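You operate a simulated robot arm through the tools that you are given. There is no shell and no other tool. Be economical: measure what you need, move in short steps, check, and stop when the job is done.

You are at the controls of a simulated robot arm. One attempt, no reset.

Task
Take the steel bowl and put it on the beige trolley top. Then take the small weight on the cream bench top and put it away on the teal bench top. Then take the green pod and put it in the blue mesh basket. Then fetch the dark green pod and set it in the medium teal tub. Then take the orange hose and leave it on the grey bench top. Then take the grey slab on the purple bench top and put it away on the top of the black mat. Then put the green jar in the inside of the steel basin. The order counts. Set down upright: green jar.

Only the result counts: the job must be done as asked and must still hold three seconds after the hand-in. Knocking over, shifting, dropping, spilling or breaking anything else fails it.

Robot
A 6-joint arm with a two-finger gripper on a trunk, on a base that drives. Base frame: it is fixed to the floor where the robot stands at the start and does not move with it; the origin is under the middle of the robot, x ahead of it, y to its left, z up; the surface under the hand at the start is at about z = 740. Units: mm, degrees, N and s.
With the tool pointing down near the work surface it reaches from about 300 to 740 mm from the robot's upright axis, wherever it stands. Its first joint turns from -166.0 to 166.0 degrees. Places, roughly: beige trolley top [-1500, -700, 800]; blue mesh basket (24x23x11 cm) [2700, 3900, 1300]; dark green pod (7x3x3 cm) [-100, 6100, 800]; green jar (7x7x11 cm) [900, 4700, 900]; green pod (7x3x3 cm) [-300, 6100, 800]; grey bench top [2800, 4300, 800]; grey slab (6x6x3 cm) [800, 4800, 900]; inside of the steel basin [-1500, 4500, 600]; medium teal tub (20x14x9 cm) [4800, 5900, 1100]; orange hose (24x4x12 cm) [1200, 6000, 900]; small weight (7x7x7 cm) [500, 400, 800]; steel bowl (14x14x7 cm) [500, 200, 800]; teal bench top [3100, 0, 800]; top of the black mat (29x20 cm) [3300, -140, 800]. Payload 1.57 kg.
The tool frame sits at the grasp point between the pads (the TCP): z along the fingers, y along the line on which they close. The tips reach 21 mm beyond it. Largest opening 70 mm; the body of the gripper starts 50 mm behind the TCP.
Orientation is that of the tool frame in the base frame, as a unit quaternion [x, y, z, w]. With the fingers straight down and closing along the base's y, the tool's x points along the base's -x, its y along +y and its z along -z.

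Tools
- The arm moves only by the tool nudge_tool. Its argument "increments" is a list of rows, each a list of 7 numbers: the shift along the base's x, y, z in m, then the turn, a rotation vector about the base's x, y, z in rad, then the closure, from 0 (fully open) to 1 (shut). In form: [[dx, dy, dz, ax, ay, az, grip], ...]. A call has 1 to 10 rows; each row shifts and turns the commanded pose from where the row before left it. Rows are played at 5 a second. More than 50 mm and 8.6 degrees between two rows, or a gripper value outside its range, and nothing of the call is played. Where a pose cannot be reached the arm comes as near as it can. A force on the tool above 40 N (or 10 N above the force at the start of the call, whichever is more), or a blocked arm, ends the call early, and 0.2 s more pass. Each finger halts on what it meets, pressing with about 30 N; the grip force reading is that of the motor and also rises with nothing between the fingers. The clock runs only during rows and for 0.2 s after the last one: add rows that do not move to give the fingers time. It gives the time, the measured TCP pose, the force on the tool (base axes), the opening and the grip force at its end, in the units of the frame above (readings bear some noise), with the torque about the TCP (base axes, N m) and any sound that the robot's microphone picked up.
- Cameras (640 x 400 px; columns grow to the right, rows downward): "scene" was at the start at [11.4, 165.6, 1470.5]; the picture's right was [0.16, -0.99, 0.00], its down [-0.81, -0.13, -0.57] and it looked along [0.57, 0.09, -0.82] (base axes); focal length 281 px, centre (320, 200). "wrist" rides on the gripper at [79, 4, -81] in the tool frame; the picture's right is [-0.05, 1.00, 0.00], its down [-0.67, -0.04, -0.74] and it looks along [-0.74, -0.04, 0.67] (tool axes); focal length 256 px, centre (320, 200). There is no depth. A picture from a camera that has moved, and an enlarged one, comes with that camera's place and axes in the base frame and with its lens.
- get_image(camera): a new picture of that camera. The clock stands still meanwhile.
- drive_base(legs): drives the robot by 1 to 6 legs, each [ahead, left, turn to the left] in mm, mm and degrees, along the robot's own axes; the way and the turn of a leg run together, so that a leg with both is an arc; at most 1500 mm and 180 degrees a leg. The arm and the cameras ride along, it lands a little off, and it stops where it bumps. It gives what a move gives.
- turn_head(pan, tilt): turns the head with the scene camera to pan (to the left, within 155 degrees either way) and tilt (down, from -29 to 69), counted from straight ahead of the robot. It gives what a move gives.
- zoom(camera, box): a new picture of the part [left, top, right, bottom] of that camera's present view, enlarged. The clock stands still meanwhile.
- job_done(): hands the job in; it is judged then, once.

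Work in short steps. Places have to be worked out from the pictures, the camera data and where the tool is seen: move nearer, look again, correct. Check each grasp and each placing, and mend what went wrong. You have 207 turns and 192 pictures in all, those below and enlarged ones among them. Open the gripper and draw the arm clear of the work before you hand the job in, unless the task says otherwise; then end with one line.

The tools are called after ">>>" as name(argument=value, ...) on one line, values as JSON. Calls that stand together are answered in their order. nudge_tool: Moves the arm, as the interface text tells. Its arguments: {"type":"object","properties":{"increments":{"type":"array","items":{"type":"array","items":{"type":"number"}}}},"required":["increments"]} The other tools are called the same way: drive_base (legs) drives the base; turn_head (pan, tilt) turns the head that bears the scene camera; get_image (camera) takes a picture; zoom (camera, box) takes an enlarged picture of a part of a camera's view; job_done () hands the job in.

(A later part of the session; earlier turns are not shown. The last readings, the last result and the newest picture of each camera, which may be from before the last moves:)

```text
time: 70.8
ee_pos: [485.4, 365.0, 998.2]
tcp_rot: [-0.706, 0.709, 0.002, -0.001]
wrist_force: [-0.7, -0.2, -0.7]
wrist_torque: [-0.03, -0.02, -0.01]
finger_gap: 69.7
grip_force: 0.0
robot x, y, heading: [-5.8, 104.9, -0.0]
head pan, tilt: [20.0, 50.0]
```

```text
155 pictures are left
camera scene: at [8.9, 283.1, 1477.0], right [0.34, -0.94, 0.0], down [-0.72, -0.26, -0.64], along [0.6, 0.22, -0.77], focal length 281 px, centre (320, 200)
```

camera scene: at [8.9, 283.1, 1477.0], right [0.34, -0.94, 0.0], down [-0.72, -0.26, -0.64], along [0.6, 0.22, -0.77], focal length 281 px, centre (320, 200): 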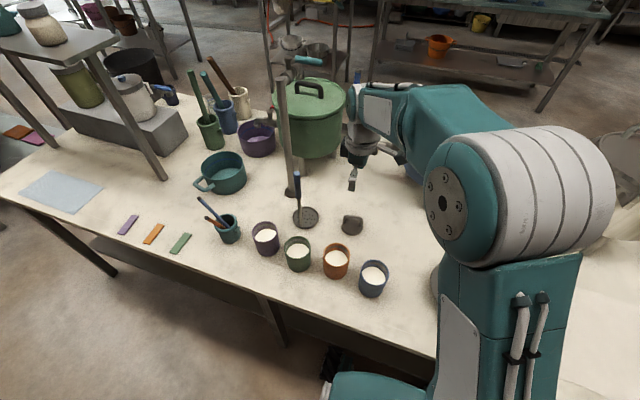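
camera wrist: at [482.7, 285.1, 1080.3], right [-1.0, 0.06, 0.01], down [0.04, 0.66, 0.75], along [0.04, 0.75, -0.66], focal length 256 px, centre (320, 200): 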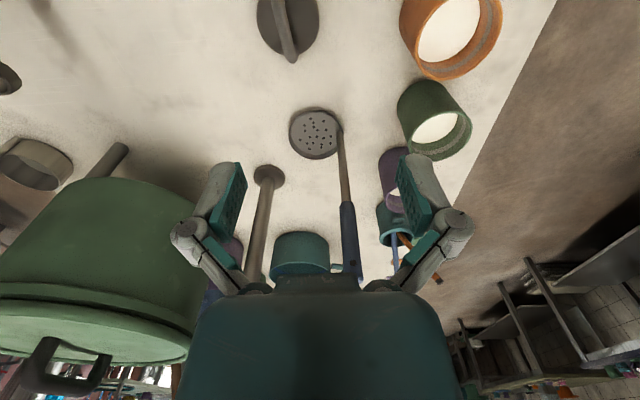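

I shift the hand toward −y for a better view of the weight's handle.

>>> nudge_tool(increments=[[0.015, -0.045, 0, 0, 0, 0, 0], [0, -0.045, 0, 0, 0, 0, 0], [0, -0.02, 0, 0, 0, 0, 0], [0, 0, 0, 0, 0, 0, 0]])

>>> get_image(camera="wrist")

>>> zoom(camera="scene", box=[290, 150, 410, 250])

```text
time: 71.8
ee_pos: [500.8, 255.1, 999.5]
tcp_rot: [-0.706, 0.708, 0.002, 0.0]
wrist_force: [0.4, -0.1, -0.6]
wrist_torque: [-0.03, -0.02, 0.0]
finger_gap: 69.8
grip_force: 0.1
robot x, y, heading: [-7.4, 105.1, 0.1]
head pan, tilt: [20.0, 50.0]
```

```text
154 pictures are left
camera wrist: at [496.9, 175.7, 1081.4], right [-1.0, 0.06, 0.01], down [0.04, 0.66, 0.75], along [0.04, 0.75, -0.67], focal length 256 px, centre (320, 200)
```

wrist: 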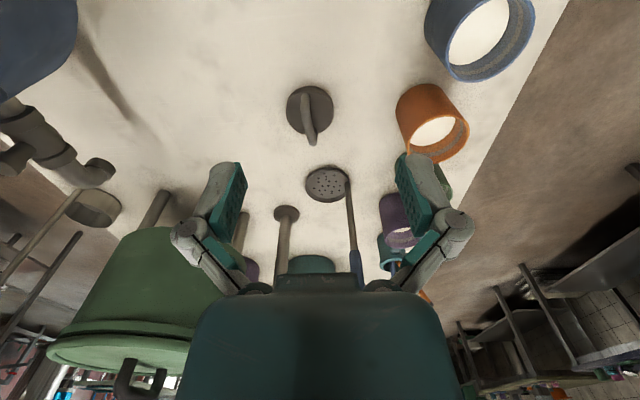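

```text
4.00 times, centred on (350, 200) of scene
camera zoom: at [8.7, 283.0, 1477.0], right [0.34, -0.94, 0.0], down [-0.72, -0.26, -0.64], along [0.6, 0.22, -0.77], focal length 1124 px, centre (200, 200)
```

zoom: 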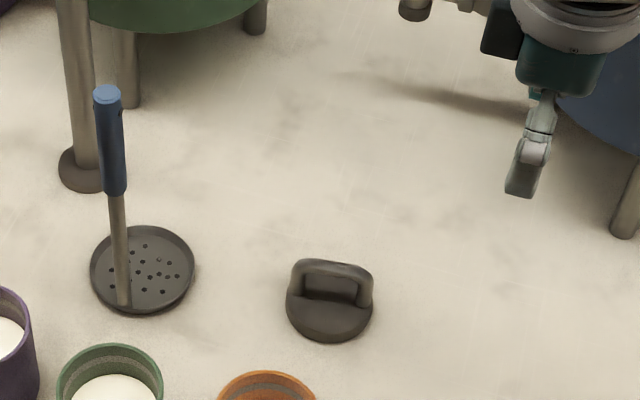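

The handle's centre is about (519,361), its bar turned roughly 10°. I position above it with that yaw and look once more.

>>> nudge_tool(increments=[[0.018, 0.04, -0.02, 0, 0, 0.09, 0], [0, 0.04, -0.03, 0, 0, 0.09, 0], [0, 0.026, -0.04, 0, 0, 0, 0], [0, 0, -0.04, 0, 0, 0, 0], [0, 0, 0, 0, 0, 0, 0]])

>>> get_image(camera="wrist")

>>> zoom(camera="scene", box=[290, 150, 410, 250])

```text
time: 73.0
ee_pos: [519.7, 360.7, 868.9]
tcp_rot: [0.766, -0.642, -0.003, 0.0]
wrist_force: [-0.6, -0.8, -0.5]
wrist_torque: [-0.02, -0.02, -0.01]
finger_gap: 70.0
grip_force: 0.1
robot x, y, heading: [-4.6, 105.6, 0.2]
head pan, tilt: [20.0, 50.0]
```

```text
152 pictures are left
camera wrist: at [530.2, 282.0, 950.8], right [-0.99, -0.12, 0.01], down [-0.08, 0.66, 0.75], along [-0.1, 0.74, -0.66], focal length 256 px, centre (320, 200)
```

wrist: 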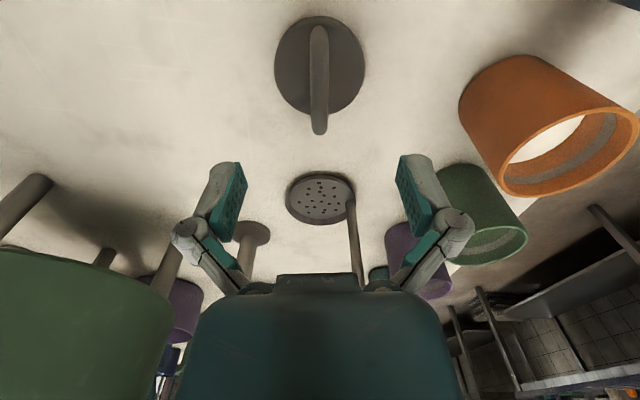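

```text
4.00 times, centred on (350, 200) of scene
camera zoom: at [9.0, 282.9, 1477.0], right [0.34, -0.94, 0.0], down [-0.72, -0.26, -0.64], along [0.6, 0.22, -0.77], focal length 1124 px, centre (200, 200)
```

zoom: 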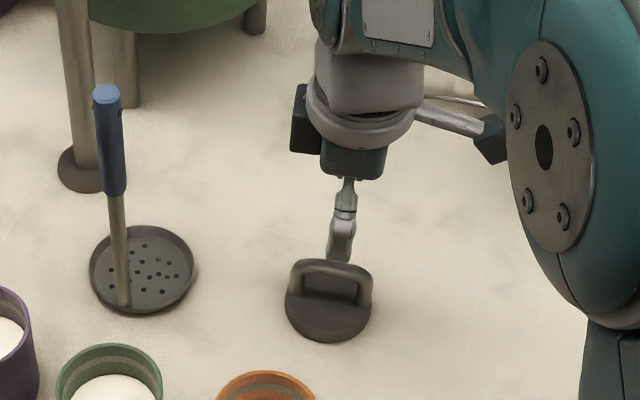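

The bar is aligned and centred between the fingers. I descend to z≈796 and close.

>>> nudge_tool(increments=[[0, -0.005, -0.03, 0, 0, 0, 0], [0, 0, -0.025, 0, 0, 0, 0], [0, 0, -0.018, 0, 0, 0, 0], [0, 0, 0, 0, 0, 0, 0]])

>>> get_image(camera="wrist")

>>> zoom(camera="scene", box=[290, 150, 410, 250])

```text
time: 74.0
ee_pos: [519.4, 358.1, 797.7]
tcp_rot: [0.767, -0.642, -0.003, 0.002]
wrist_force: [0.2, -0.4, 0.1]
wrist_torque: [-0.01, -0.03, -0.01]
finger_gap: 70.1
grip_force: 0.1
robot x, y, heading: [-5.8, 101.5, -0.3]
head pan, tilt: [20.0, 50.0]
```

```text
150 pictures are left
camera wrist: at [530.1, 277.6, 879.4], right [-0.99, -0.12, 0.01], down [-0.08, 0.66, 0.75], along [-0.1, 0.74, -0.66], focal length 256 px, centre (320, 200)
```

wrist: 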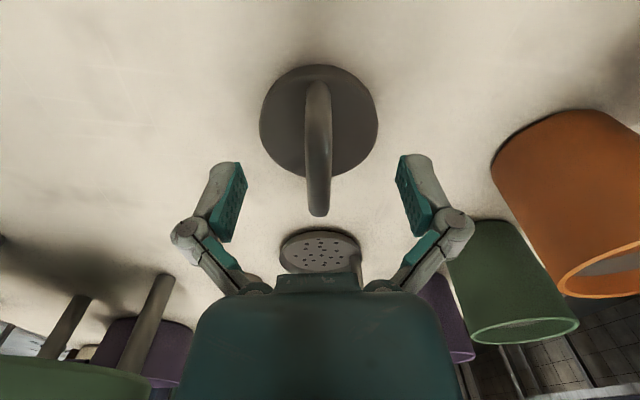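

```text
4.00 times, centred on (350, 200) of scene
camera zoom: at [9.1, 283.1, 1477.0], right [0.34, -0.94, 0.0], down [-0.72, -0.26, -0.64], along [0.6, 0.22, -0.77], focal length 1124 px, centre (200, 200)
```

zoom: 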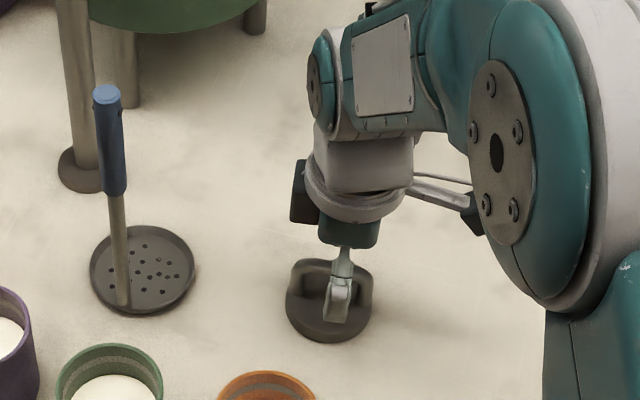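

>>> nudge_tool(increments=[[0, 0, 0, 0, 0, 0, 0.4], [0, 0, 0, 0, 0, 0, 0.8], [0, 0, 0, 0, 0, 0, 1], [0, 0, 0, 0, 0, 0, 1]])

>>> get_image(camera="wrist")

```text
time: 75.0
ee_pos: [520.3, 356.3, 798.2]
tcp_rot: [0.766, -0.643, -0.003, 0.0]
wrist_force: [0.5, 0.6, 4.4]
wrist_torque: [0.06, 0.03, 0.0]
finger_gap: 11.0
grip_force: 30.0
robot x, y, heading: [-6.7, 103.1, 0.2]
head pan, tilt: [20.0, 50.0]
```

```text
148 pictures are left
camera wrist: at [530.1, 277.6, 879.9], right [-0.99, -0.12, 0.01], down [-0.08, 0.66, 0.75], along [-0.1, 0.74, -0.66], focal length 256 px, centre (320, 200)
```

wrist: 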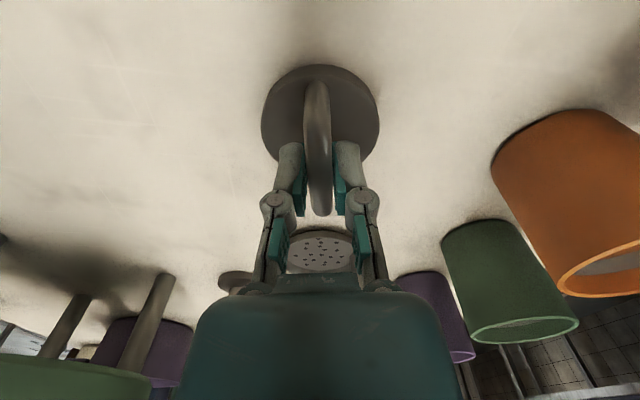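

Gripped with an 11 mm gap. I lift and check.

>>> nudge_tool(increments=[[0, 0, 0.02, 0, 0, 0, 1], [0, 0, 0.04, 0, 0, 0, 1], [0, 0, 0.045, 0, 0, 0, 1], [0, 0, 0.045, 0, 0, 0, 1], [0, 0, 0, 0, 0, 0, 1]])

>>> get_image(camera="wrist")

```text
time: 76.2
ee_pos: [519.0, 355.8, 947.6]
tcp_rot: [0.767, -0.642, -0.004, 0.001]
wrist_force: [0.7, -0.9, -5.5]
wrist_torque: [-0.05, -0.04, 0.01]
finger_gap: 11.0
grip_force: 29.5
robot x, y, heading: [-6.9, 99.5, -0.1]
head pan, tilt: [20.0, 50.0]
```

```text
147 pictures are left
camera wrist: at [529.0, 276.6, 1029.5], right [-0.99, -0.12, 0.01], down [-0.08, 0.66, 0.75], along [-0.1, 0.74, -0.67], focal length 256 px, centre (320, 200)
```

wrist: 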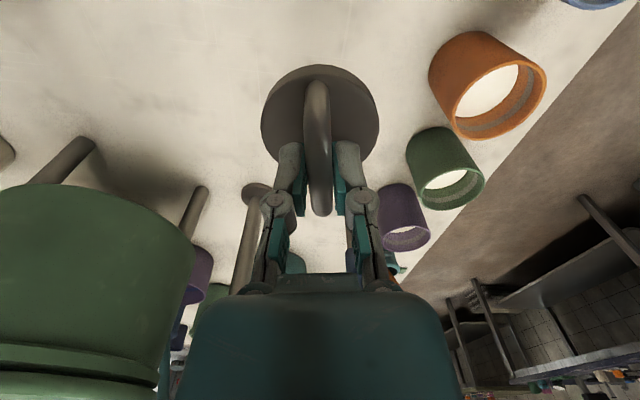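

Held securely (~0.55 kg). I retract high, back away and drive toward the right end of the bench, then look for the teal bench.

>>> nudge_tool(increments=[[-0.04, 0, 0.03, 0, 0, 0, 1], [-0.04, 0, 0.03, 0, 0, 0, 1], [-0.045, -0.01, 0.02, 0, 0, 0, 1], [-0.045, -0.01, 0, 0, 0, 0, 1], [-0.03, -0.02, 0, 0, 0, 0, 1], [0, 0, 0, 0, 0, 0, 1]])

>>> drive_base(legs=[[-550, 0, 0], [0, -1150, 0]])

>>> turn_head(pan=0, tilt=20)

>>> get_image(camera="scene")

>>> turn_head(pan=-50, tilt=25)

>>> get_image(camera="scene")

```text
refused: row 3 steps farther than a row can; nothing moved
```

```text
time: 84.8
ee_pos: [-38.1, -772.0, 948.3]
tcp_rot: [0.768, -0.641, -0.003, 0.002]
wrist_force: [-1.0, 0.9, -4.7]
wrist_torque: [0.0, -0.01, -0.01]
finger_gap: 11.0
grip_force: 30.4
robot x, y, heading: [-563.6, -1031.5, -0.1]
head pan, tilt: [20.0, 50.0]
```

```text
time: 85.8
ee_pos: [-38.3, -774.2, 948.3]
tcp_rot: [0.767, -0.642, -0.003, 0.001]
wrist_force: [0.0, 0.2, -5.3]
wrist_torque: [-0.03, 0.0, -0.04]
finger_gap: 11.3
grip_force: 30.1
robot x, y, heading: [-559.5, -1026.8, -0.3]
head pan, tilt: [0.0, 20.0]
```

```text
146 pictures are left
camera scene: at [-527.0, -872.3, 1522.4], right [0.0, -1.0, 0.0], down [-0.34, 0.0, -0.94], along [0.94, 0.0, -0.34], focal length 281 px, centre (320, 200)
```

scene: 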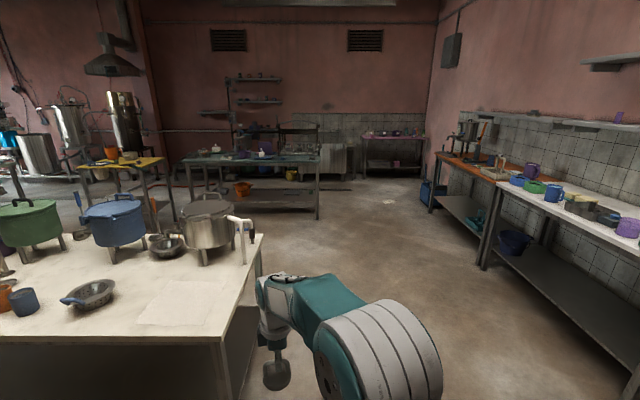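

```text
time: 86.9
ee_pos: [-38.7, -773.7, 948.1]
tcp_rot: [0.768, -0.641, -0.004, 0.001]
wrist_force: [0.5, 0.1, -5.0]
wrist_torque: [-0.01, 0.01, 0.01]
finger_gap: 10.9
grip_force: 29.8
robot x, y, heading: [-560.2, -1027.4, 0.1]
head pan, tilt: [-50.0, 25.0]
```

```text
145 pictures are left
camera scene: at [-560.9, -943.3, 1514.6], right [-0.77, -0.64, 0.0], down [-0.27, 0.32, -0.91], along [0.58, -0.69, -0.42], focal length 281 px, centre (320, 200)
```

scene: 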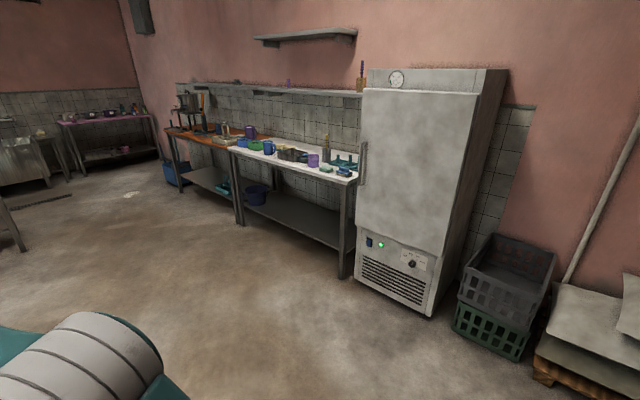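

The teal bench is ahead at x≈2800–3400. I retract the arm, then drive along the free aisle right of the cream bench and look again.

>>> nudge_tool(increments=[[-0.035, 0, 0.03, 0, 0, 0, 1], [-0.035, 0, 0.03, 0, 0, 0, 1], [-0.045, -0.01, 0.01, 0, 0, 0, 1], [-0.045, -0.01, 0, 0, 0, 0, 1], [-0.03, -0.02, 0, 0, 0, 0, 1], [0, 0, 0, 0, 0, 0, 1]])

>>> drive_base(legs=[[0, -150, 0], [1500, 0, 0], [1000, 0, 0], [0, 900, 0]])

>>> turn_head(pan=0, tilt=35)

>>> get_image(camera="scene")

```text
time: 88.3
ee_pos: [-230.9, -814.6, 1016.9]
tcp_rot: [0.767, -0.641, -0.004, 0.0]
wrist_force: [-0.1, -0.5, -5.2]
wrist_torque: [-0.01, -0.01, -0.02]
finger_gap: 10.9
grip_force: 29.9
robot x, y, heading: [-565.9, -1026.8, -0.2]
head pan, tilt: [-50.0, 25.0]
```

```text
time: 105.9
ee_pos: [2310.3, -122.8, 1018.5]
tcp_rot: [0.764, -0.646, -0.004, 0.001]
wrist_force: [-0.2, 1.1, -4.9]
wrist_torque: [-0.01, 0.0, -0.02]
finger_gap: 11.1
grip_force: 29.9
robot x, y, heading: [1976.4, -330.6, -0.5]
head pan, tilt: [-50.0, 25.0]
```

```text
time: 107.1
ee_pos: [2310.8, -122.4, 1018.1]
tcp_rot: [0.764, -0.646, -0.003, 0.001]
wrist_force: [0.7, -0.2, -5.0]
wrist_torque: [-0.02, 0.0, -0.01]
finger_gap: 10.9
grip_force: 30.5
robot x, y, heading: [1975.1, -327.7, -0.5]
head pan, tilt: [0.0, 35.0]
```

```text
144 pictures are left
camera scene: at [2007.0, -177.0, 1498.8], right [-0.01, -1.0, 0.0], down [-0.57, 0.0, -0.82], along [0.82, -0.01, -0.57], focal length 281 px, centre (320, 200)
```

scene: 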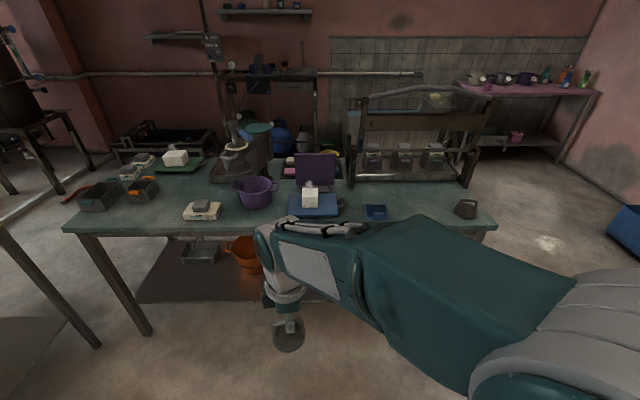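

I zoom on the teal bench to find a free spot and the mat.

>>> zoom(camera="scene", box=[180, 110, 500, 240])

>>> zoom(camera="scene", box=[50, 110, 290, 240])

```text
2.00 times, centred on (340, 175) of scene
camera zoom: at [2007.0, -177.0, 1498.8], right [-0.01, -1.0, 0.0], down [-0.57, 0.0, -0.82], along [0.82, -0.01, -0.57], focal length 562 px, centre (280, 250)
```

zoom: 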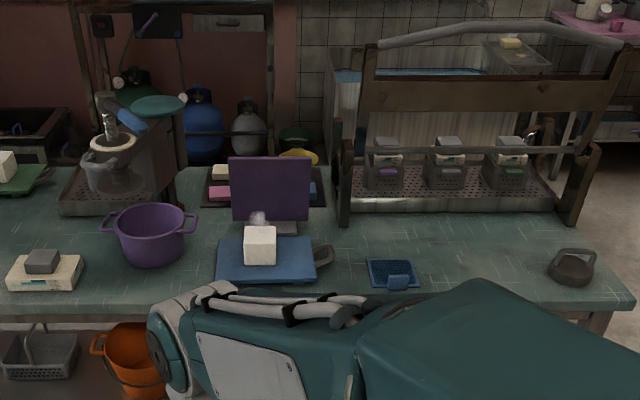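

```text
2.67 times, centred on (170, 175) of scene
camera zoom: at [2007.0, -177.0, 1498.8], right [-0.01, -1.0, 0.0], down [-0.57, 0.0, -0.82], along [0.82, -0.01, -0.57], focal length 749 px, centre (720, 267)
```

zoom: 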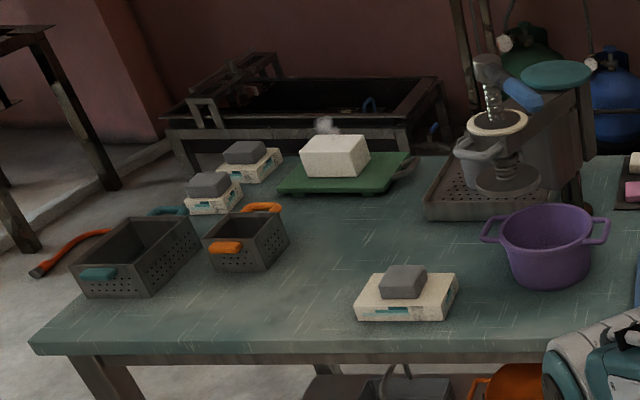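

A clear spot is at about (2930,−620), between the small tray and the other weight. I drive to stand in front of it.

>>> drive_base(legs=[[0, -500, 0.5], [390, 0, 0]])

>>> turn_head(pan=15, tilt=50)

>>> get_image(camera="scene")

>>> get_image(camera="wrist")

```text
time: 112.1
ee_pos: [2693.8, -618.9, 1017.7]
tcp_rot: [0.766, -0.643, -0.004, 0.0]
wrist_force: [0.2, 0.2, -5.3]
wrist_torque: [-0.02, -0.03, -0.01]
finger_gap: 11.1
grip_force: 29.8
robot x, y, heading: [2362.3, -832.7, -0.2]
head pan, tilt: [0.0, 35.0]
```

```text
time: 112.8
ee_pos: [2693.9, -621.5, 1017.0]
tcp_rot: [0.766, -0.643, -0.003, 0.001]
wrist_force: [-0.1, -1.1, -5.3]
wrist_torque: [-0.04, 0.01, 0.01]
finger_gap: 10.7
grip_force: 30.2
robot x, y, heading: [2362.7, -833.1, 0.1]
head pan, tilt: [15.0, 50.0]
```

```text
141 pictures are left
camera scene: at [2376.7, -657.7, 1477.1], right [0.26, -0.97, 0.0], down [-0.74, -0.2, -0.64], along [0.62, 0.16, -0.77], focal length 281 px, centre (320, 200)
```

scene: 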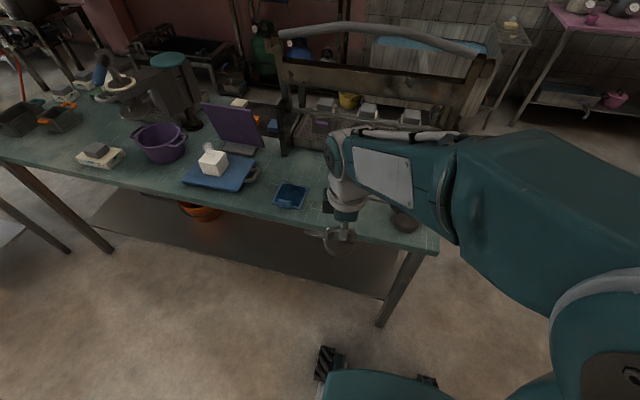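

```text
140 pictures are left
camera wrist: at [2703.9, -699.5, 1098.7], right [-0.99, -0.12, 0.01], down [-0.08, 0.66, 0.75], along [-0.1, 0.74, -0.66], focal length 256 px, centre (320, 200)
```

wrist: 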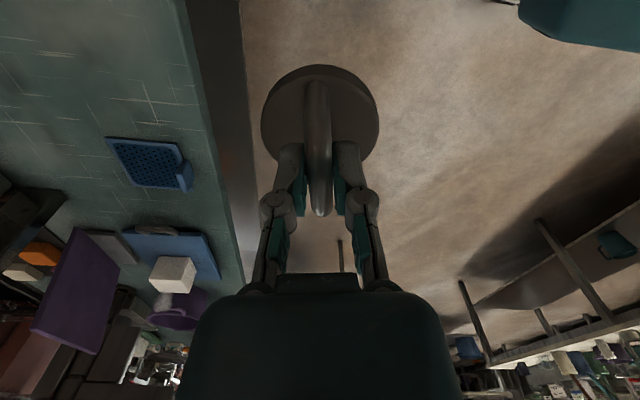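

Consistent with the estimate. I extend over the spot and then lower.

>>> nudge_tool(increments=[[0.047, 0, 0, 0, 0, 0, 1], [0.047, 0, 0, 0, 0, 0, 1], [0.047, 0, 0, 0, 0, 0, 1], [0.047, 0, 0, 0, 0, 0, 1], [0.047, 0, 0, 0, 0, 0, 1], [0, 0, -0.04, 0, 0, 0, 1], [0, 0, -0.04, 0, 0, 0, 1], [0, 0, -0.03, 0, 0, 0, 1], [0, 0, 0, 0, 0, 0, 1]])

>>> get_image(camera="wrist")

>>> get_image(camera="scene")

```text
time: 114.8
ee_pos: [2930.4, -621.3, 908.3]
tcp_rot: [0.766, -0.642, -0.004, 0.002]
wrist_force: [0.0, -1.2, -5.1]
wrist_torque: [-0.03, 0.01, 0.0]
finger_gap: 10.9
grip_force: 30.5
robot x, y, heading: [2357.9, -830.8, 0.1]
head pan, tilt: [15.0, 50.0]
```

```text
139 pictures are left
camera wrist: at [2940.4, -700.0, 988.6], right [-0.99, -0.12, 0.01], down [-0.08, 0.66, 0.75], along [-0.1, 0.74, -0.66], focal length 256 px, centre (320, 200)
```

wrist: 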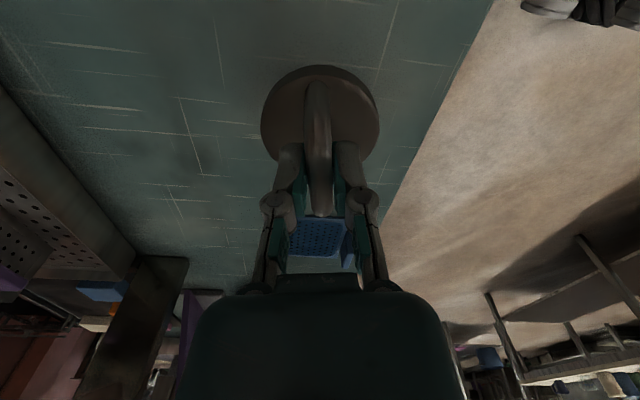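

```text
138 pictures are left
camera scene: at [2378.1, -657.4, 1477.0], right [0.26, -0.97, 0.0], down [-0.74, -0.2, -0.64], along [0.62, 0.16, -0.77], focal length 281 px, centre (320, 200)
```

scene: 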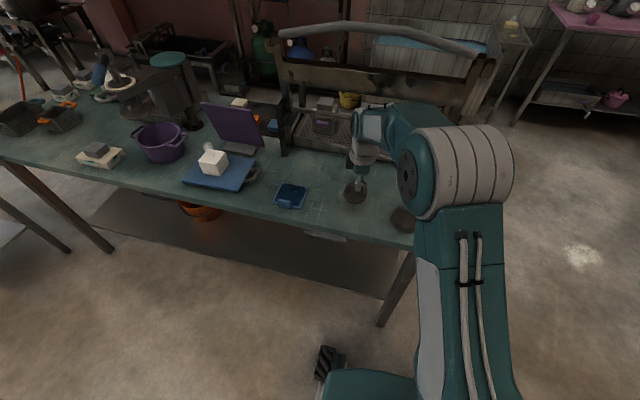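

Well inside the top. I lower in small steps to contact.

>>> nudge_tool(increments=[[0, 0, -0.015, 0, 0, 0, 1], [0, 0, -0.015, 0, 0, 0, 1], [0, 0, -0.008, 0, 0, 0, 1], [0, 0, 0, 0, 0, 0, 1]])

>>> nudge_tool(increments=[[0, 0, -0.005, 0, 0, 0, 1], [0, 0, -0.005, 0, 0, 0, 1], [0, 0, 0, 0, 0, 0, 1]])

>>> nudge_tool(increments=[[0, 0, -0.004, 0, 0, 0, 1], [0, 0, -0.003, 0, 0, 0, 1], [0, 0, 0, 0, 0, 0, 1]])

>>> nudge_tool(increments=[[0, 0, -0.004, 0, 0, 0, 1], [0, 0, -0.003, 0, 0, 0, 1], [0, 0, 0, 0, 0, 0, 1]])

```text
time: 115.8
ee_pos: [2929.5, -622.7, 869.0]
tcp_rot: [0.766, -0.642, -0.003, 0.001]
wrist_force: [0.3, -0.1, -4.0]
wrist_torque: [-0.06, -0.03, 0.02]
finger_gap: 11.1
grip_force: 29.8
robot x, y, heading: [2363.3, -830.0, 0.2]
head pan, tilt: [15.0, 50.0]
```

```text
time: 116.6
ee_pos: [2928.6, -619.9, 859.4]
tcp_rot: [0.767, -0.642, -0.003, 0.001]
wrist_force: [0.3, -0.2, -4.3]
wrist_torque: [-0.02, 0.03, 0.0]
finger_gap: 10.8
grip_force: 29.8
robot x, y, heading: [2362.3, -830.0, 0.1]
head pan, tilt: [15.0, 50.0]
```

```text
time: 117.4
ee_pos: [2928.0, -620.6, 853.6]
tcp_rot: [0.767, -0.642, -0.002, 0.001]
wrist_force: [0.8, -1.0, 19.1]
wrist_torque: [0.0, -0.01, 0.02]
finger_gap: 11.2
grip_force: 29.9
robot x, y, heading: [2361.2, -830.3, -0.1]
head pan, tilt: [15.0, 50.0]
```

```text
time: 118.2
ee_pos: [2928.8, -619.9, 845.2]
tcp_rot: [0.767, -0.642, -0.003, 0.001]
wrist_force: [-0.3, -0.8, 18.1]
wrist_torque: [-0.01, -0.04, -0.02]
finger_gap: 10.3
grip_force: 30.0
robot x, y, heading: [2363.1, -830.3, 0.4]
head pan, tilt: [15.0, 50.0]
```

It's standing on the bench. I raise slightly, open and withdraw upward.

>>> nudge_tool(increments=[[0, 0, 0.003, 0, 0, 0, 1], [0, 0, 0, 0, 0, 0, 0.8], [0, 0, 0, 0, 0, 0, 0.5], [0, 0, 0, 0, 0, 0, 0.2], [0, 0, 0.03, 0, 0, 0, 0.2], [0, 0, 0.045, 0, 0, 0, 0.2], [0, 0, 0.045, 0, 0, 0, 0], [0, 0, 0.045, 0, 0, 0, 0], [0, 0, 0, 0, 0, 0, 0]])

>>> get_image(camera="wrist")

```text
time: 120.2
ee_pos: [2927.3, -618.5, 1013.7]
tcp_rot: [0.767, -0.642, -0.003, 0.001]
wrist_force: [-0.2, 0.1, 0.6]
wrist_torque: [0.0, -0.03, -0.04]
finger_gap: 70.1
grip_force: 0.1
robot x, y, heading: [2365.0, -830.2, -0.0]
head pan, tilt: [15.0, 50.0]
```

```text
137 pictures are left
camera wrist: at [2937.3, -698.4, 1095.5], right [-0.99, -0.12, 0.01], down [-0.08, 0.66, 0.75], along [-0.1, 0.74, -0.66], focal length 256 px, centre (320, 200)
```

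wrist: 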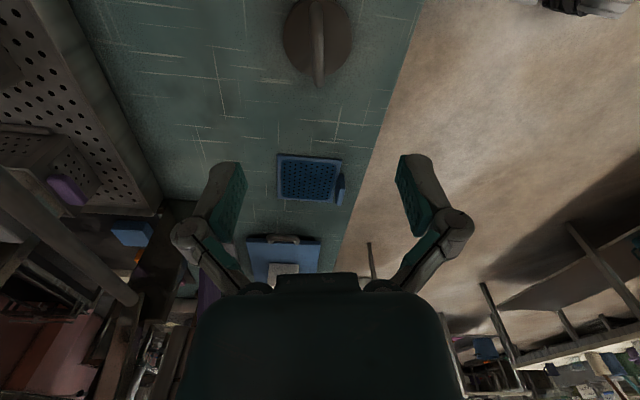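

The weight stands on the teal bench. I retract, return the tool yaw, back off, and look toward +y for the route to the pods.

>>> nudge_tool(increments=[[-0.045, 0, 0.01, 0, 0, -0.145, 0], [-0.045, 0, 0.01, 0, 0, -0.145, 0], [-0.045, 0, 0.01, 0, 0, -0.145, 0], [-0.045, 0, 0.01, 0, 0, -0.145, 0], [-0.045, 0, 0, 0, 0, -0.145, 0], [0, 0, 0, 0, 0, -0.145, 0], [0, 0, 0, 0, 0, -0.145, 0], [0, 0, 0, 0, 0, -0.145, 0], [0, 0, 0, 0, 0, -0.145, 0], [0, 0, 0, 0, 0, -0.145, 0]])

>>> nudge_tool(increments=[[0, 0, 0, 0, 0, -0.145, 0], [0, 0, 0, 0, 0, -0.145, 0], [0, 0, 0, 0, 0, 0, 0]])

>>> drive_base(legs=[[-450, 0, 0]])

>>> turn_head(pan=90, tilt=15)

>>> get_image(camera="scene")

>>> turn_head(pan=135, tilt=15)

>>> get_image(camera="scene")

```text
time: 122.4
ee_pos: [2703.4, -620.9, 1053.3]
tcp_rot: [-0.146, 0.989, 0.002, 0.002]
wrist_force: [0.9, -0.1, 0.1]
wrist_torque: [0.05, 0.01, 0.02]
finger_gap: 70.2
grip_force: 0.0
robot x, y, heading: [2363.2, -830.7, -0.1]
head pan, tilt: [15.0, 50.0]
```

```text
time: 123.2
ee_pos: [2703.8, -619.5, 1053.6]
tcp_rot: [-0.003, 1.0, 0.002, 0.003]
wrist_force: [1.3, 0.0, -0.7]
wrist_torque: [-0.05, -0.02, 0.02]
finger_gap: 69.7
grip_force: 0.0
robot x, y, heading: [2361.8, -834.3, 0.1]
head pan, tilt: [15.0, 50.0]
```

```text
time: 126.0
ee_pos: [2249.6, -618.1, 1054.1]
tcp_rot: [-0.009, 1.0, 0.002, 0.001]
wrist_force: [0.3, 0.3, 0.7]
wrist_torque: [0.01, -0.03, 0.0]
finger_gap: 69.7
grip_force: 0.0
robot x, y, heading: [1911.3, -833.4, 0.4]
head pan, tilt: [15.0, 50.0]
```

```text
time: 127.4
ee_pos: [2249.2, -619.3, 1052.9]
tcp_rot: [-0.009, 1.0, 0.003, 0.001]
wrist_force: [-0.9, -0.3, -0.2]
wrist_torque: [0.03, 0.02, 0.05]
finger_gap: 69.7
grip_force: 0.1
robot x, y, heading: [1910.7, -832.2, 0.6]
head pan, tilt: [90.0, 15.0]
```

```text
136 pictures are left
camera scene: at [1848.3, -587.0, 1530.7], right [1.0, 0.01, 0.0], down [0.0, -0.26, -0.97], along [-0.01, 0.97, -0.26], focal length 281 px, centre (320, 200)
```

scene: 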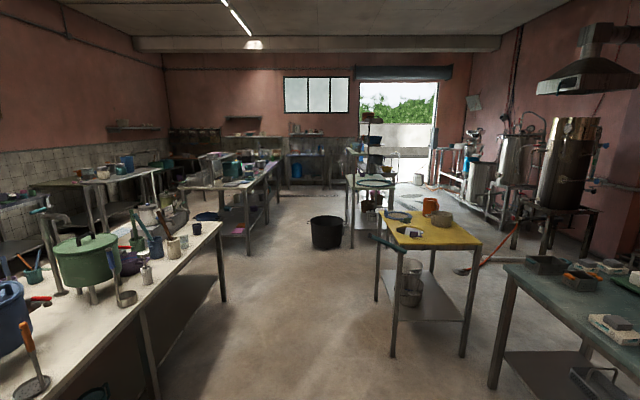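

```text
time: 128.6
ee_pos: [2249.3, -617.8, 1052.7]
tcp_rot: [-0.009, 1.0, 0.002, 0.002]
wrist_force: [-0.5, -0.1, 0.2]
wrist_torque: [0.0, 0.02, -0.03]
finger_gap: 70.1
grip_force: 0.1
robot x, y, heading: [1909.7, -835.8, 0.8]
head pan, tilt: [135.0, 15.0]
```

```text
135 pictures are left
camera scene: at [1782.5, -615.0, 1530.8], right [0.7, 0.71, 0.0], down [0.18, -0.18, -0.97], along [-0.69, 0.68, -0.26], focal length 281 px, centre (320, 200)
```

scene: 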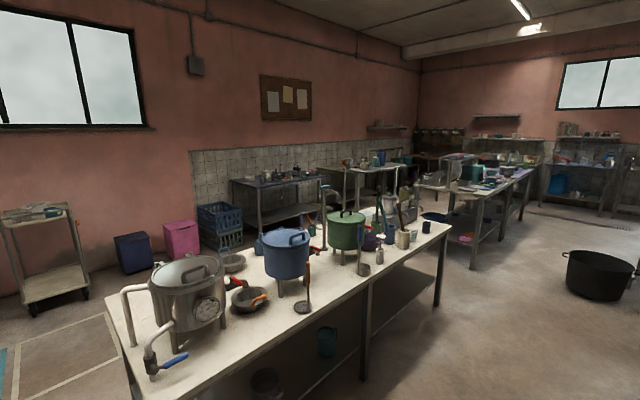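

I now know the layout: a free aisle at x≈1400 between the benches, with a bucket at about (1930,2750). I centre the arm ahead of the robot, turn to face +y and drive up the aisle.

>>> nudge_tool(increments=[[0.02, -0.044, 0, 0, 0, 0, 0], [0.02, -0.044, 0, 0, 0, 0, 0], [0.0, -0.044, 0, 0, 0, 0, 0], [0.0, -0.044, 0, 0, 0, 0, 0], [0.0, -0.04, 0, 0, 0, 0, 0], [0, 0, 0, 0, 0, 0, 0]])

>>> drive_base(legs=[[0, 0, 89.2], [0, 540, 0], [1500, 0, 0], [1000, 0, 0]])

>>> turn_head(pan=10, tilt=20)

>>> get_image(camera="scene")

```text
time: 129.9
ee_pos: [2290.7, -833.6, 1051.9]
tcp_rot: [-0.009, 1.0, 0.002, 0.001]
wrist_force: [-0.4, 0.0, 0.4]
wrist_torque: [-0.01, -0.01, -0.01]
finger_gap: 70.1
grip_force: 0.0
robot x, y, heading: [1910.1, -833.1, 0.6]
head pan, tilt: [135.0, 15.0]
```

```text
time: 148.7
ee_pos: [1354.4, 2023.3, 1050.9]
tcp_rot: [0.713, -0.701, -0.002, 0.0]
wrist_force: [-0.3, 0.5, -0.6]
wrist_torque: [0.01, 0.0, -0.04]
finger_gap: 70.0
grip_force: 0.1
robot x, y, heading: [1352.0, 1645.1, 90.6]
head pan, tilt: [135.0, 15.0]
```

```text
time: 150.7
ee_pos: [1353.9, 2023.6, 1050.9]
tcp_rot: [0.714, -0.7, -0.002, 0.0]
wrist_force: [-0.3, -0.3, -0.3]
wrist_torque: [-0.03, -0.03, 0.0]
finger_gap: 70.1
grip_force: 0.0
robot x, y, heading: [1352.2, 1640.6, 90.8]
head pan, tilt: [10.0, 20.0]
```

```text
134 pictures are left
camera scene: at [1182.4, 1672.5, 1522.8], right [0.98, 0.19, 0.0], down [0.06, -0.34, -0.94], along [-0.17, 0.92, -0.34], focal length 281 px, centre (320, 200)
```

scene: 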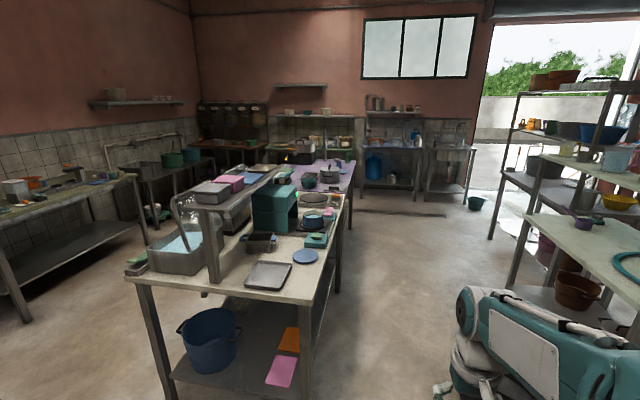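

I continue up the aisle to y≈5300 and look at the pod bench.

>>> drive_base(legs=[[1500, 0, -0.7], [1500, 0, 0], [600, 0, 0]])

>>> turn_head(pan=50, tilt=25)

>>> get_image(camera="scene")

>>> turn_head(pan=100, tilt=30)

>>> get_image(camera="scene")

```text
time: 168.4
ee_pos: [1363.2, 5666.9, 1050.6]
tcp_rot: [0.707, -0.707, -0.003, -0.001]
wrist_force: [-0.1, 1.1, 0.0]
wrist_torque: [0.02, 0.0, -0.01]
finger_gap: 70.1
grip_force: 0.0
robot x, y, heading: [1357.7, 5286.8, 89.7]
head pan, tilt: [10.0, 20.0]
```

```text
time: 169.4
ee_pos: [1362.5, 5667.8, 1051.8]
tcp_rot: [-0.707, 0.707, 0.003, 0.0]
wrist_force: [-0.3, -0.4, 0.2]
wrist_torque: [-0.03, 0.03, -0.03]
finger_gap: 69.9
grip_force: 0.0
robot x, y, heading: [1357.1, 5288.3, 89.5]
head pan, tilt: [50.0, 25.0]
```

```text
133 pictures are left
camera scene: at [1130.4, 5286.9, 1514.7], right [0.65, 0.76, 0.0], down [0.32, -0.27, -0.91], along [-0.69, 0.59, -0.42], focal length 281 px, centre (320, 200)
```

scene: 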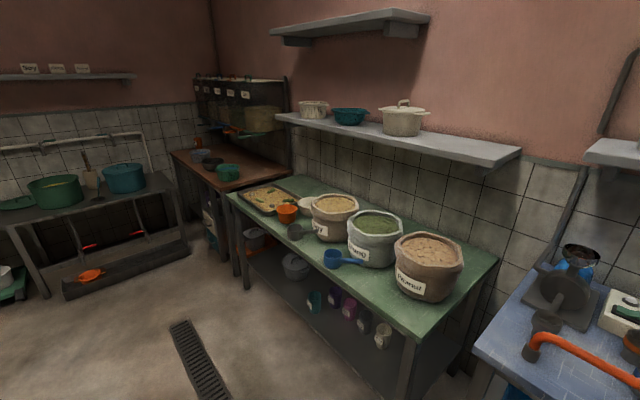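

```text
time: 170.6
ee_pos: [1363.7, 5666.6, 1051.0]
tcp_rot: [-0.706, 0.708, 0.003, -0.001]
wrist_force: [-0.1, -0.5, -0.5]
wrist_torque: [0.0, 0.02, 0.0]
finger_gap: 70.0
grip_force: 0.1
robot x, y, heading: [1353.2, 5285.1, 89.8]
head pan, tilt: [100.0, 30.0]
```

```text
132 pictures are left
camera scene: at [1111.3, 5212.1, 1506.7], right [-0.17, 0.99, 0.0], down [0.49, 0.08, -0.87], along [-0.85, -0.14, -0.5], focal length 281 px, centre (320, 200)
```

scene: 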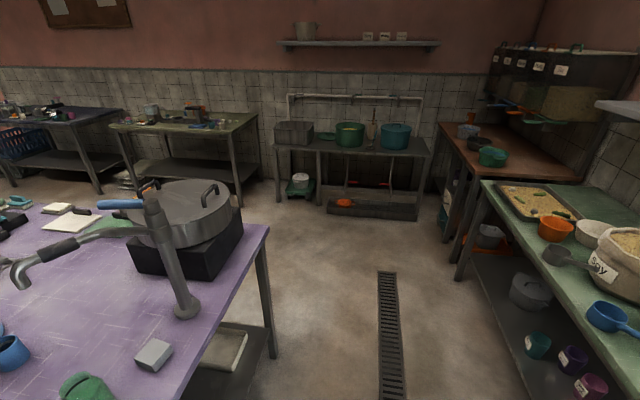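

The tray with the pods is on the green bench near (−265,6040), bench front at y≈5890. I drive left along the passage to stand before it.

>>> drive_base(legs=[[60, 0, 0], [0, 1500, 0], [0, 60, 0]])

>>> turn_head(pan=10, tilt=50)

>>> get_image(camera="scene")

>>> get_image(camera="wrist")

```text
time: 179.1
ee_pos: [-155.5, 5728.7, 1052.4]
tcp_rot: [0.711, -0.703, -0.009, 0.006]
wrist_force: [0.6, -0.4, 0.3]
wrist_torque: [0.02, 0.0, -0.01]
finger_gap: 70.0
grip_force: 0.0
robot x, y, heading: [-175.2, 5346.8, 90.2]
head pan, tilt: [100.0, 30.0]
```

```text
time: 180.8
ee_pos: [-173.1, 5727.8, 1052.3]
tcp_rot: [0.711, -0.704, -0.004, 0.001]
wrist_force: [-0.5, -0.1, -0.4]
wrist_torque: [0.01, -0.03, 0.02]
finger_gap: 70.2
grip_force: 0.1
robot x, y, heading: [-174.4, 5349.8, 90.2]
head pan, tilt: [10.0, 50.0]
```

```text
131 pictures are left
camera scene: at [-345.6, 5361.2, 1477.3], right [0.98, 0.18, 0.0], down [0.14, -0.75, -0.64], along [-0.12, 0.63, -0.77], focal length 281 px, centre (320, 200)
```

scene: 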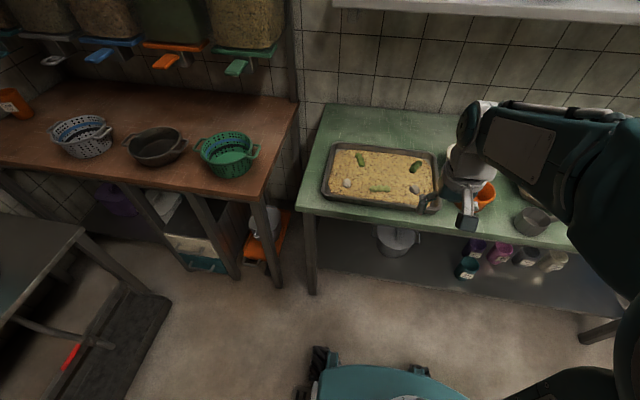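

```text
130 pictures are left
camera wrist: at [-176.1, 5647.6, 1132.7], right [-1.0, 0.04, 0.01], down [0.03, 0.66, 0.75], along [0.03, 0.75, -0.66], focal length 256 px, centre (320, 200)
```

wrist: 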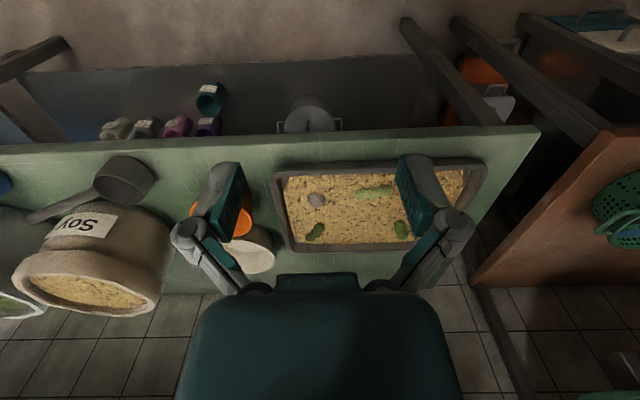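

>>> zoom(camera="scene", box=[310, 130, 450, 220])

>>> zoom(camera="wrist", box=[260, 140, 500, 280])

```text
4.44 times, centred on (380, 175) of scene
camera zoom: at [-345.6, 5361.2, 1477.3], right [0.98, 0.18, 0.0], down [0.14, -0.75, -0.64], along [-0.12, 0.63, -0.77], focal length 1249 px, centre (53, 311)
```

zoom: 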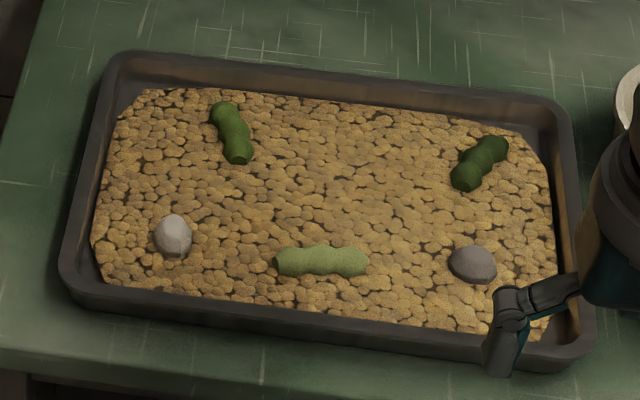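

```text
2.67 times, centred on (380, 210) of wrist
camera zoom: at [-176.1, 5647.6, 1132.7], right [-1.0, 0.04, 0.01], down [0.03, 0.66, 0.75], along [0.03, 0.75, -0.66], focal length 683 px, centre (160, 173)
```

zoom: 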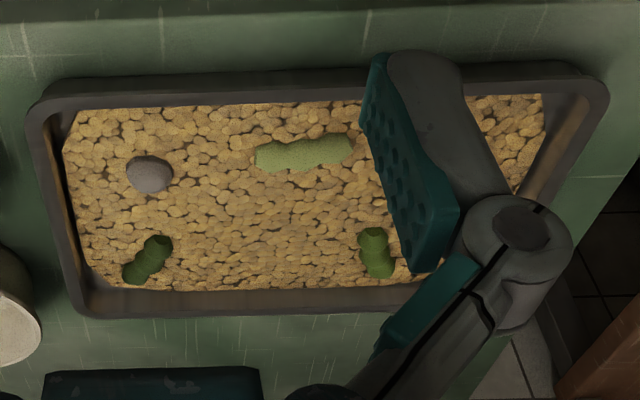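

There are three pods: a pale one at the front and two greener ones at the back. I zoom to tell the shades apart.

>>> zoom(camera="scene", box=[350, 145, 380, 170])

>>> zoom(camera="scene", box=[403, 152, 433, 177])

```text
16.00 times, centred on (365, 158) of scene
camera zoom: at [-345.6, 5361.2, 1477.3], right [0.98, 0.18, 0.0], down [0.14, -0.75, -0.64], along [-0.12, 0.63, -0.77], focal length 4495 px, centre (-400, 880)
```

zoom: 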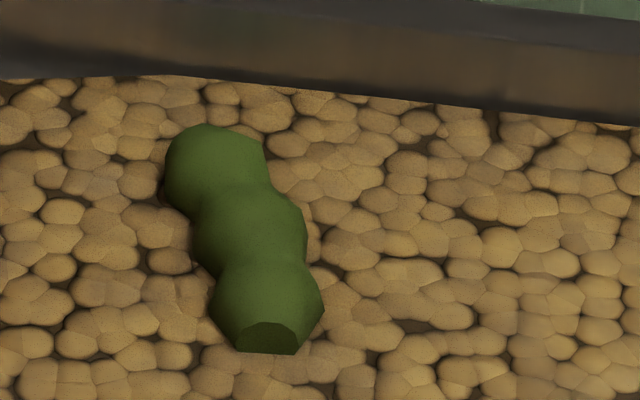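

```text
16.00 times, centred on (418, 164) of scene
camera zoom: at [-345.6, 5361.2, 1477.3], right [0.98, 0.18, 0.0], down [0.14, -0.75, -0.64], along [-0.12, 0.63, -0.77], focal length 4495 px, centre (-1248, 768)
```

zoom: 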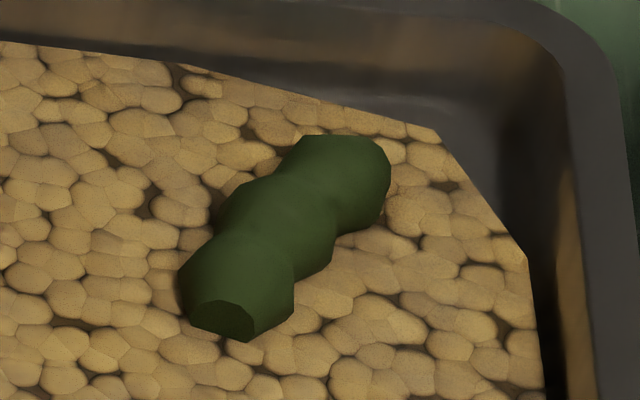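

The left-back pod is "green", the right-back one "dark green". I drive 130 mm closer and bring the hand above the green pod with its yaw matched (~+16°).

>>> drive_base(legs=[[140, 0, 0]])

>>> nudge_tool(increments=[[-0.04, 0, 0, 0, 0, 0.1, 0], [-0.04, 0.02, 0, 0, 0, 0.1, 0], [-0.04, 0.025, 0, 0, 0, 0.083, 0], [-0.04, 0.025, 0, 0, 0, 0, 0], [-0.005, 0.045, -0.02, 0, 0, 0, 0], [0, 0.02, -0.04, 0, 0, 0, 0], [0, 0, 0, 0, 0, 0, 0]])

>>> get_image(camera="wrist")

>>> get_image(camera="scene")

```text
time: 182.1
ee_pos: [-171.8, 5867.2, 1051.6]
tcp_rot: [0.71, -0.704, -0.003, 0.0]
wrist_force: [-0.1, 0.3, 0.0]
wrist_torque: [0.0, -0.01, 0.01]
finger_gap: 70.2
grip_force: 0.1
robot x, y, heading: [-177.7, 5486.5, 90.4]
head pan, tilt: [10.0, 50.0]
```

```text
time: 183.7
ee_pos: [-338.4, 6003.0, 993.1]
tcp_rot: [0.802, -0.597, -0.004, 0.001]
wrist_force: [-0.2, -0.3, 0.4]
wrist_torque: [0.03, -0.03, 0.04]
finger_gap: 70.4
grip_force: 0.1
robot x, y, heading: [-180.1, 5486.0, 90.4]
head pan, tilt: [10.0, 50.0]
```

```text
125 pictures are left
camera wrist: at [-318.8, 5925.7, 1073.8], right [-0.97, -0.24, 0.0], down [-0.15, 0.65, 0.75], along [-0.18, 0.73, -0.66], focal length 256 px, centre (320, 200)
```

wrist: 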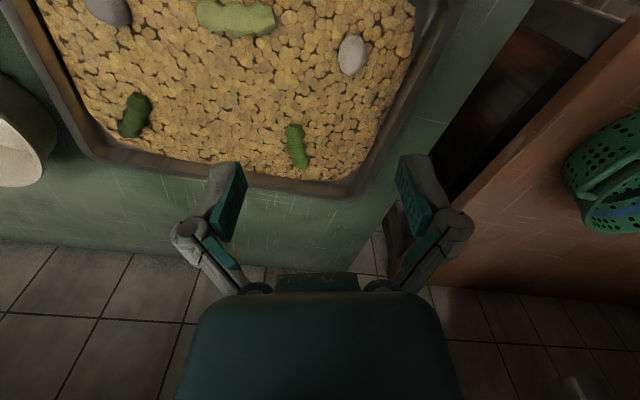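

```text
124 pictures are left
camera scene: at [-347.3, 5502.0, 1477.1], right [0.98, 0.18, 0.0], down [0.14, -0.75, -0.64], along [-0.11, 0.63, -0.77], focal length 281 px, centre (320, 200)
```

scene: 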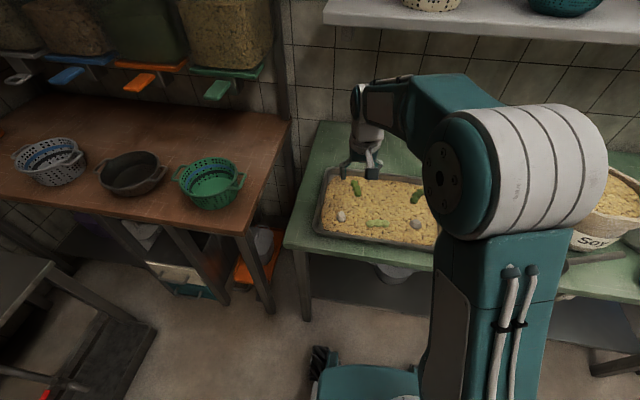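

The green pod is at about (−340,6126). I move above it and lower to z≈870 for a check.

>>> nudge_tool(increments=[[0, 0.04, -0.025, 0, 0, 0.06, 0], [0, 0.04, -0.028, 0, 0, 0, 0], [-0.002, 0.035, -0.033, 0, 0, 0, 0], [0, 0.007, -0.04, 0, 0, 0, 0], [0, 0, 0, 0, 0, 0, 0]])

>>> get_image(camera="wrist")

>>> zoom(camera="scene", box=[310, 120, 450, 220])

```text
time: 184.9
ee_pos: [-341.0, 6124.1, 865.9]
tcp_rot: [0.82, -0.572, -0.004, 0.0]
wrist_force: [-0.2, 0.0, 0.5]
wrist_torque: [-0.01, 0.01, 0.02]
finger_gap: 70.0
grip_force: 0.1
robot x, y, heading: [-180.3, 5484.8, 90.4]
head pan, tilt: [10.0, 50.0]
```

```text
123 pictures are left
camera wrist: at [-316.8, 6048.0, 947.4], right [-0.96, -0.29, 0.0], down [-0.19, 0.64, 0.75], along [-0.22, 0.71, -0.66], focal length 256 px, centre (320, 200)
```

wrist: 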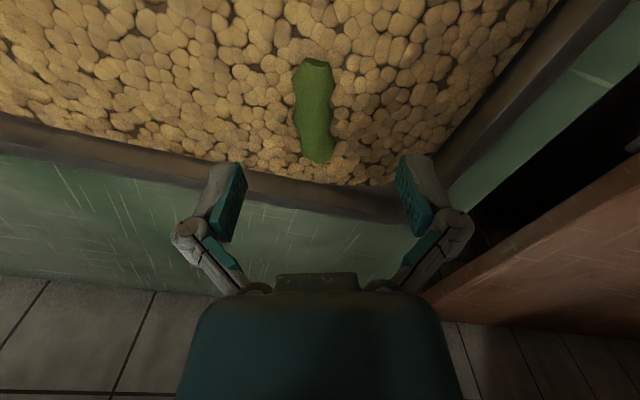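

```text
4.00 times, centred on (380, 170) of scene
camera zoom: at [-347.6, 5502.7, 1477.0], right [0.98, 0.18, 0.0], down [0.14, -0.75, -0.64], along [-0.11, 0.63, -0.77], focal length 1124 px, centre (80, 320)
```

zoom: 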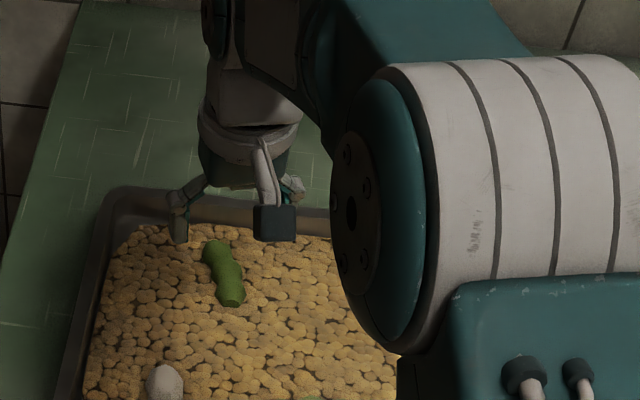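

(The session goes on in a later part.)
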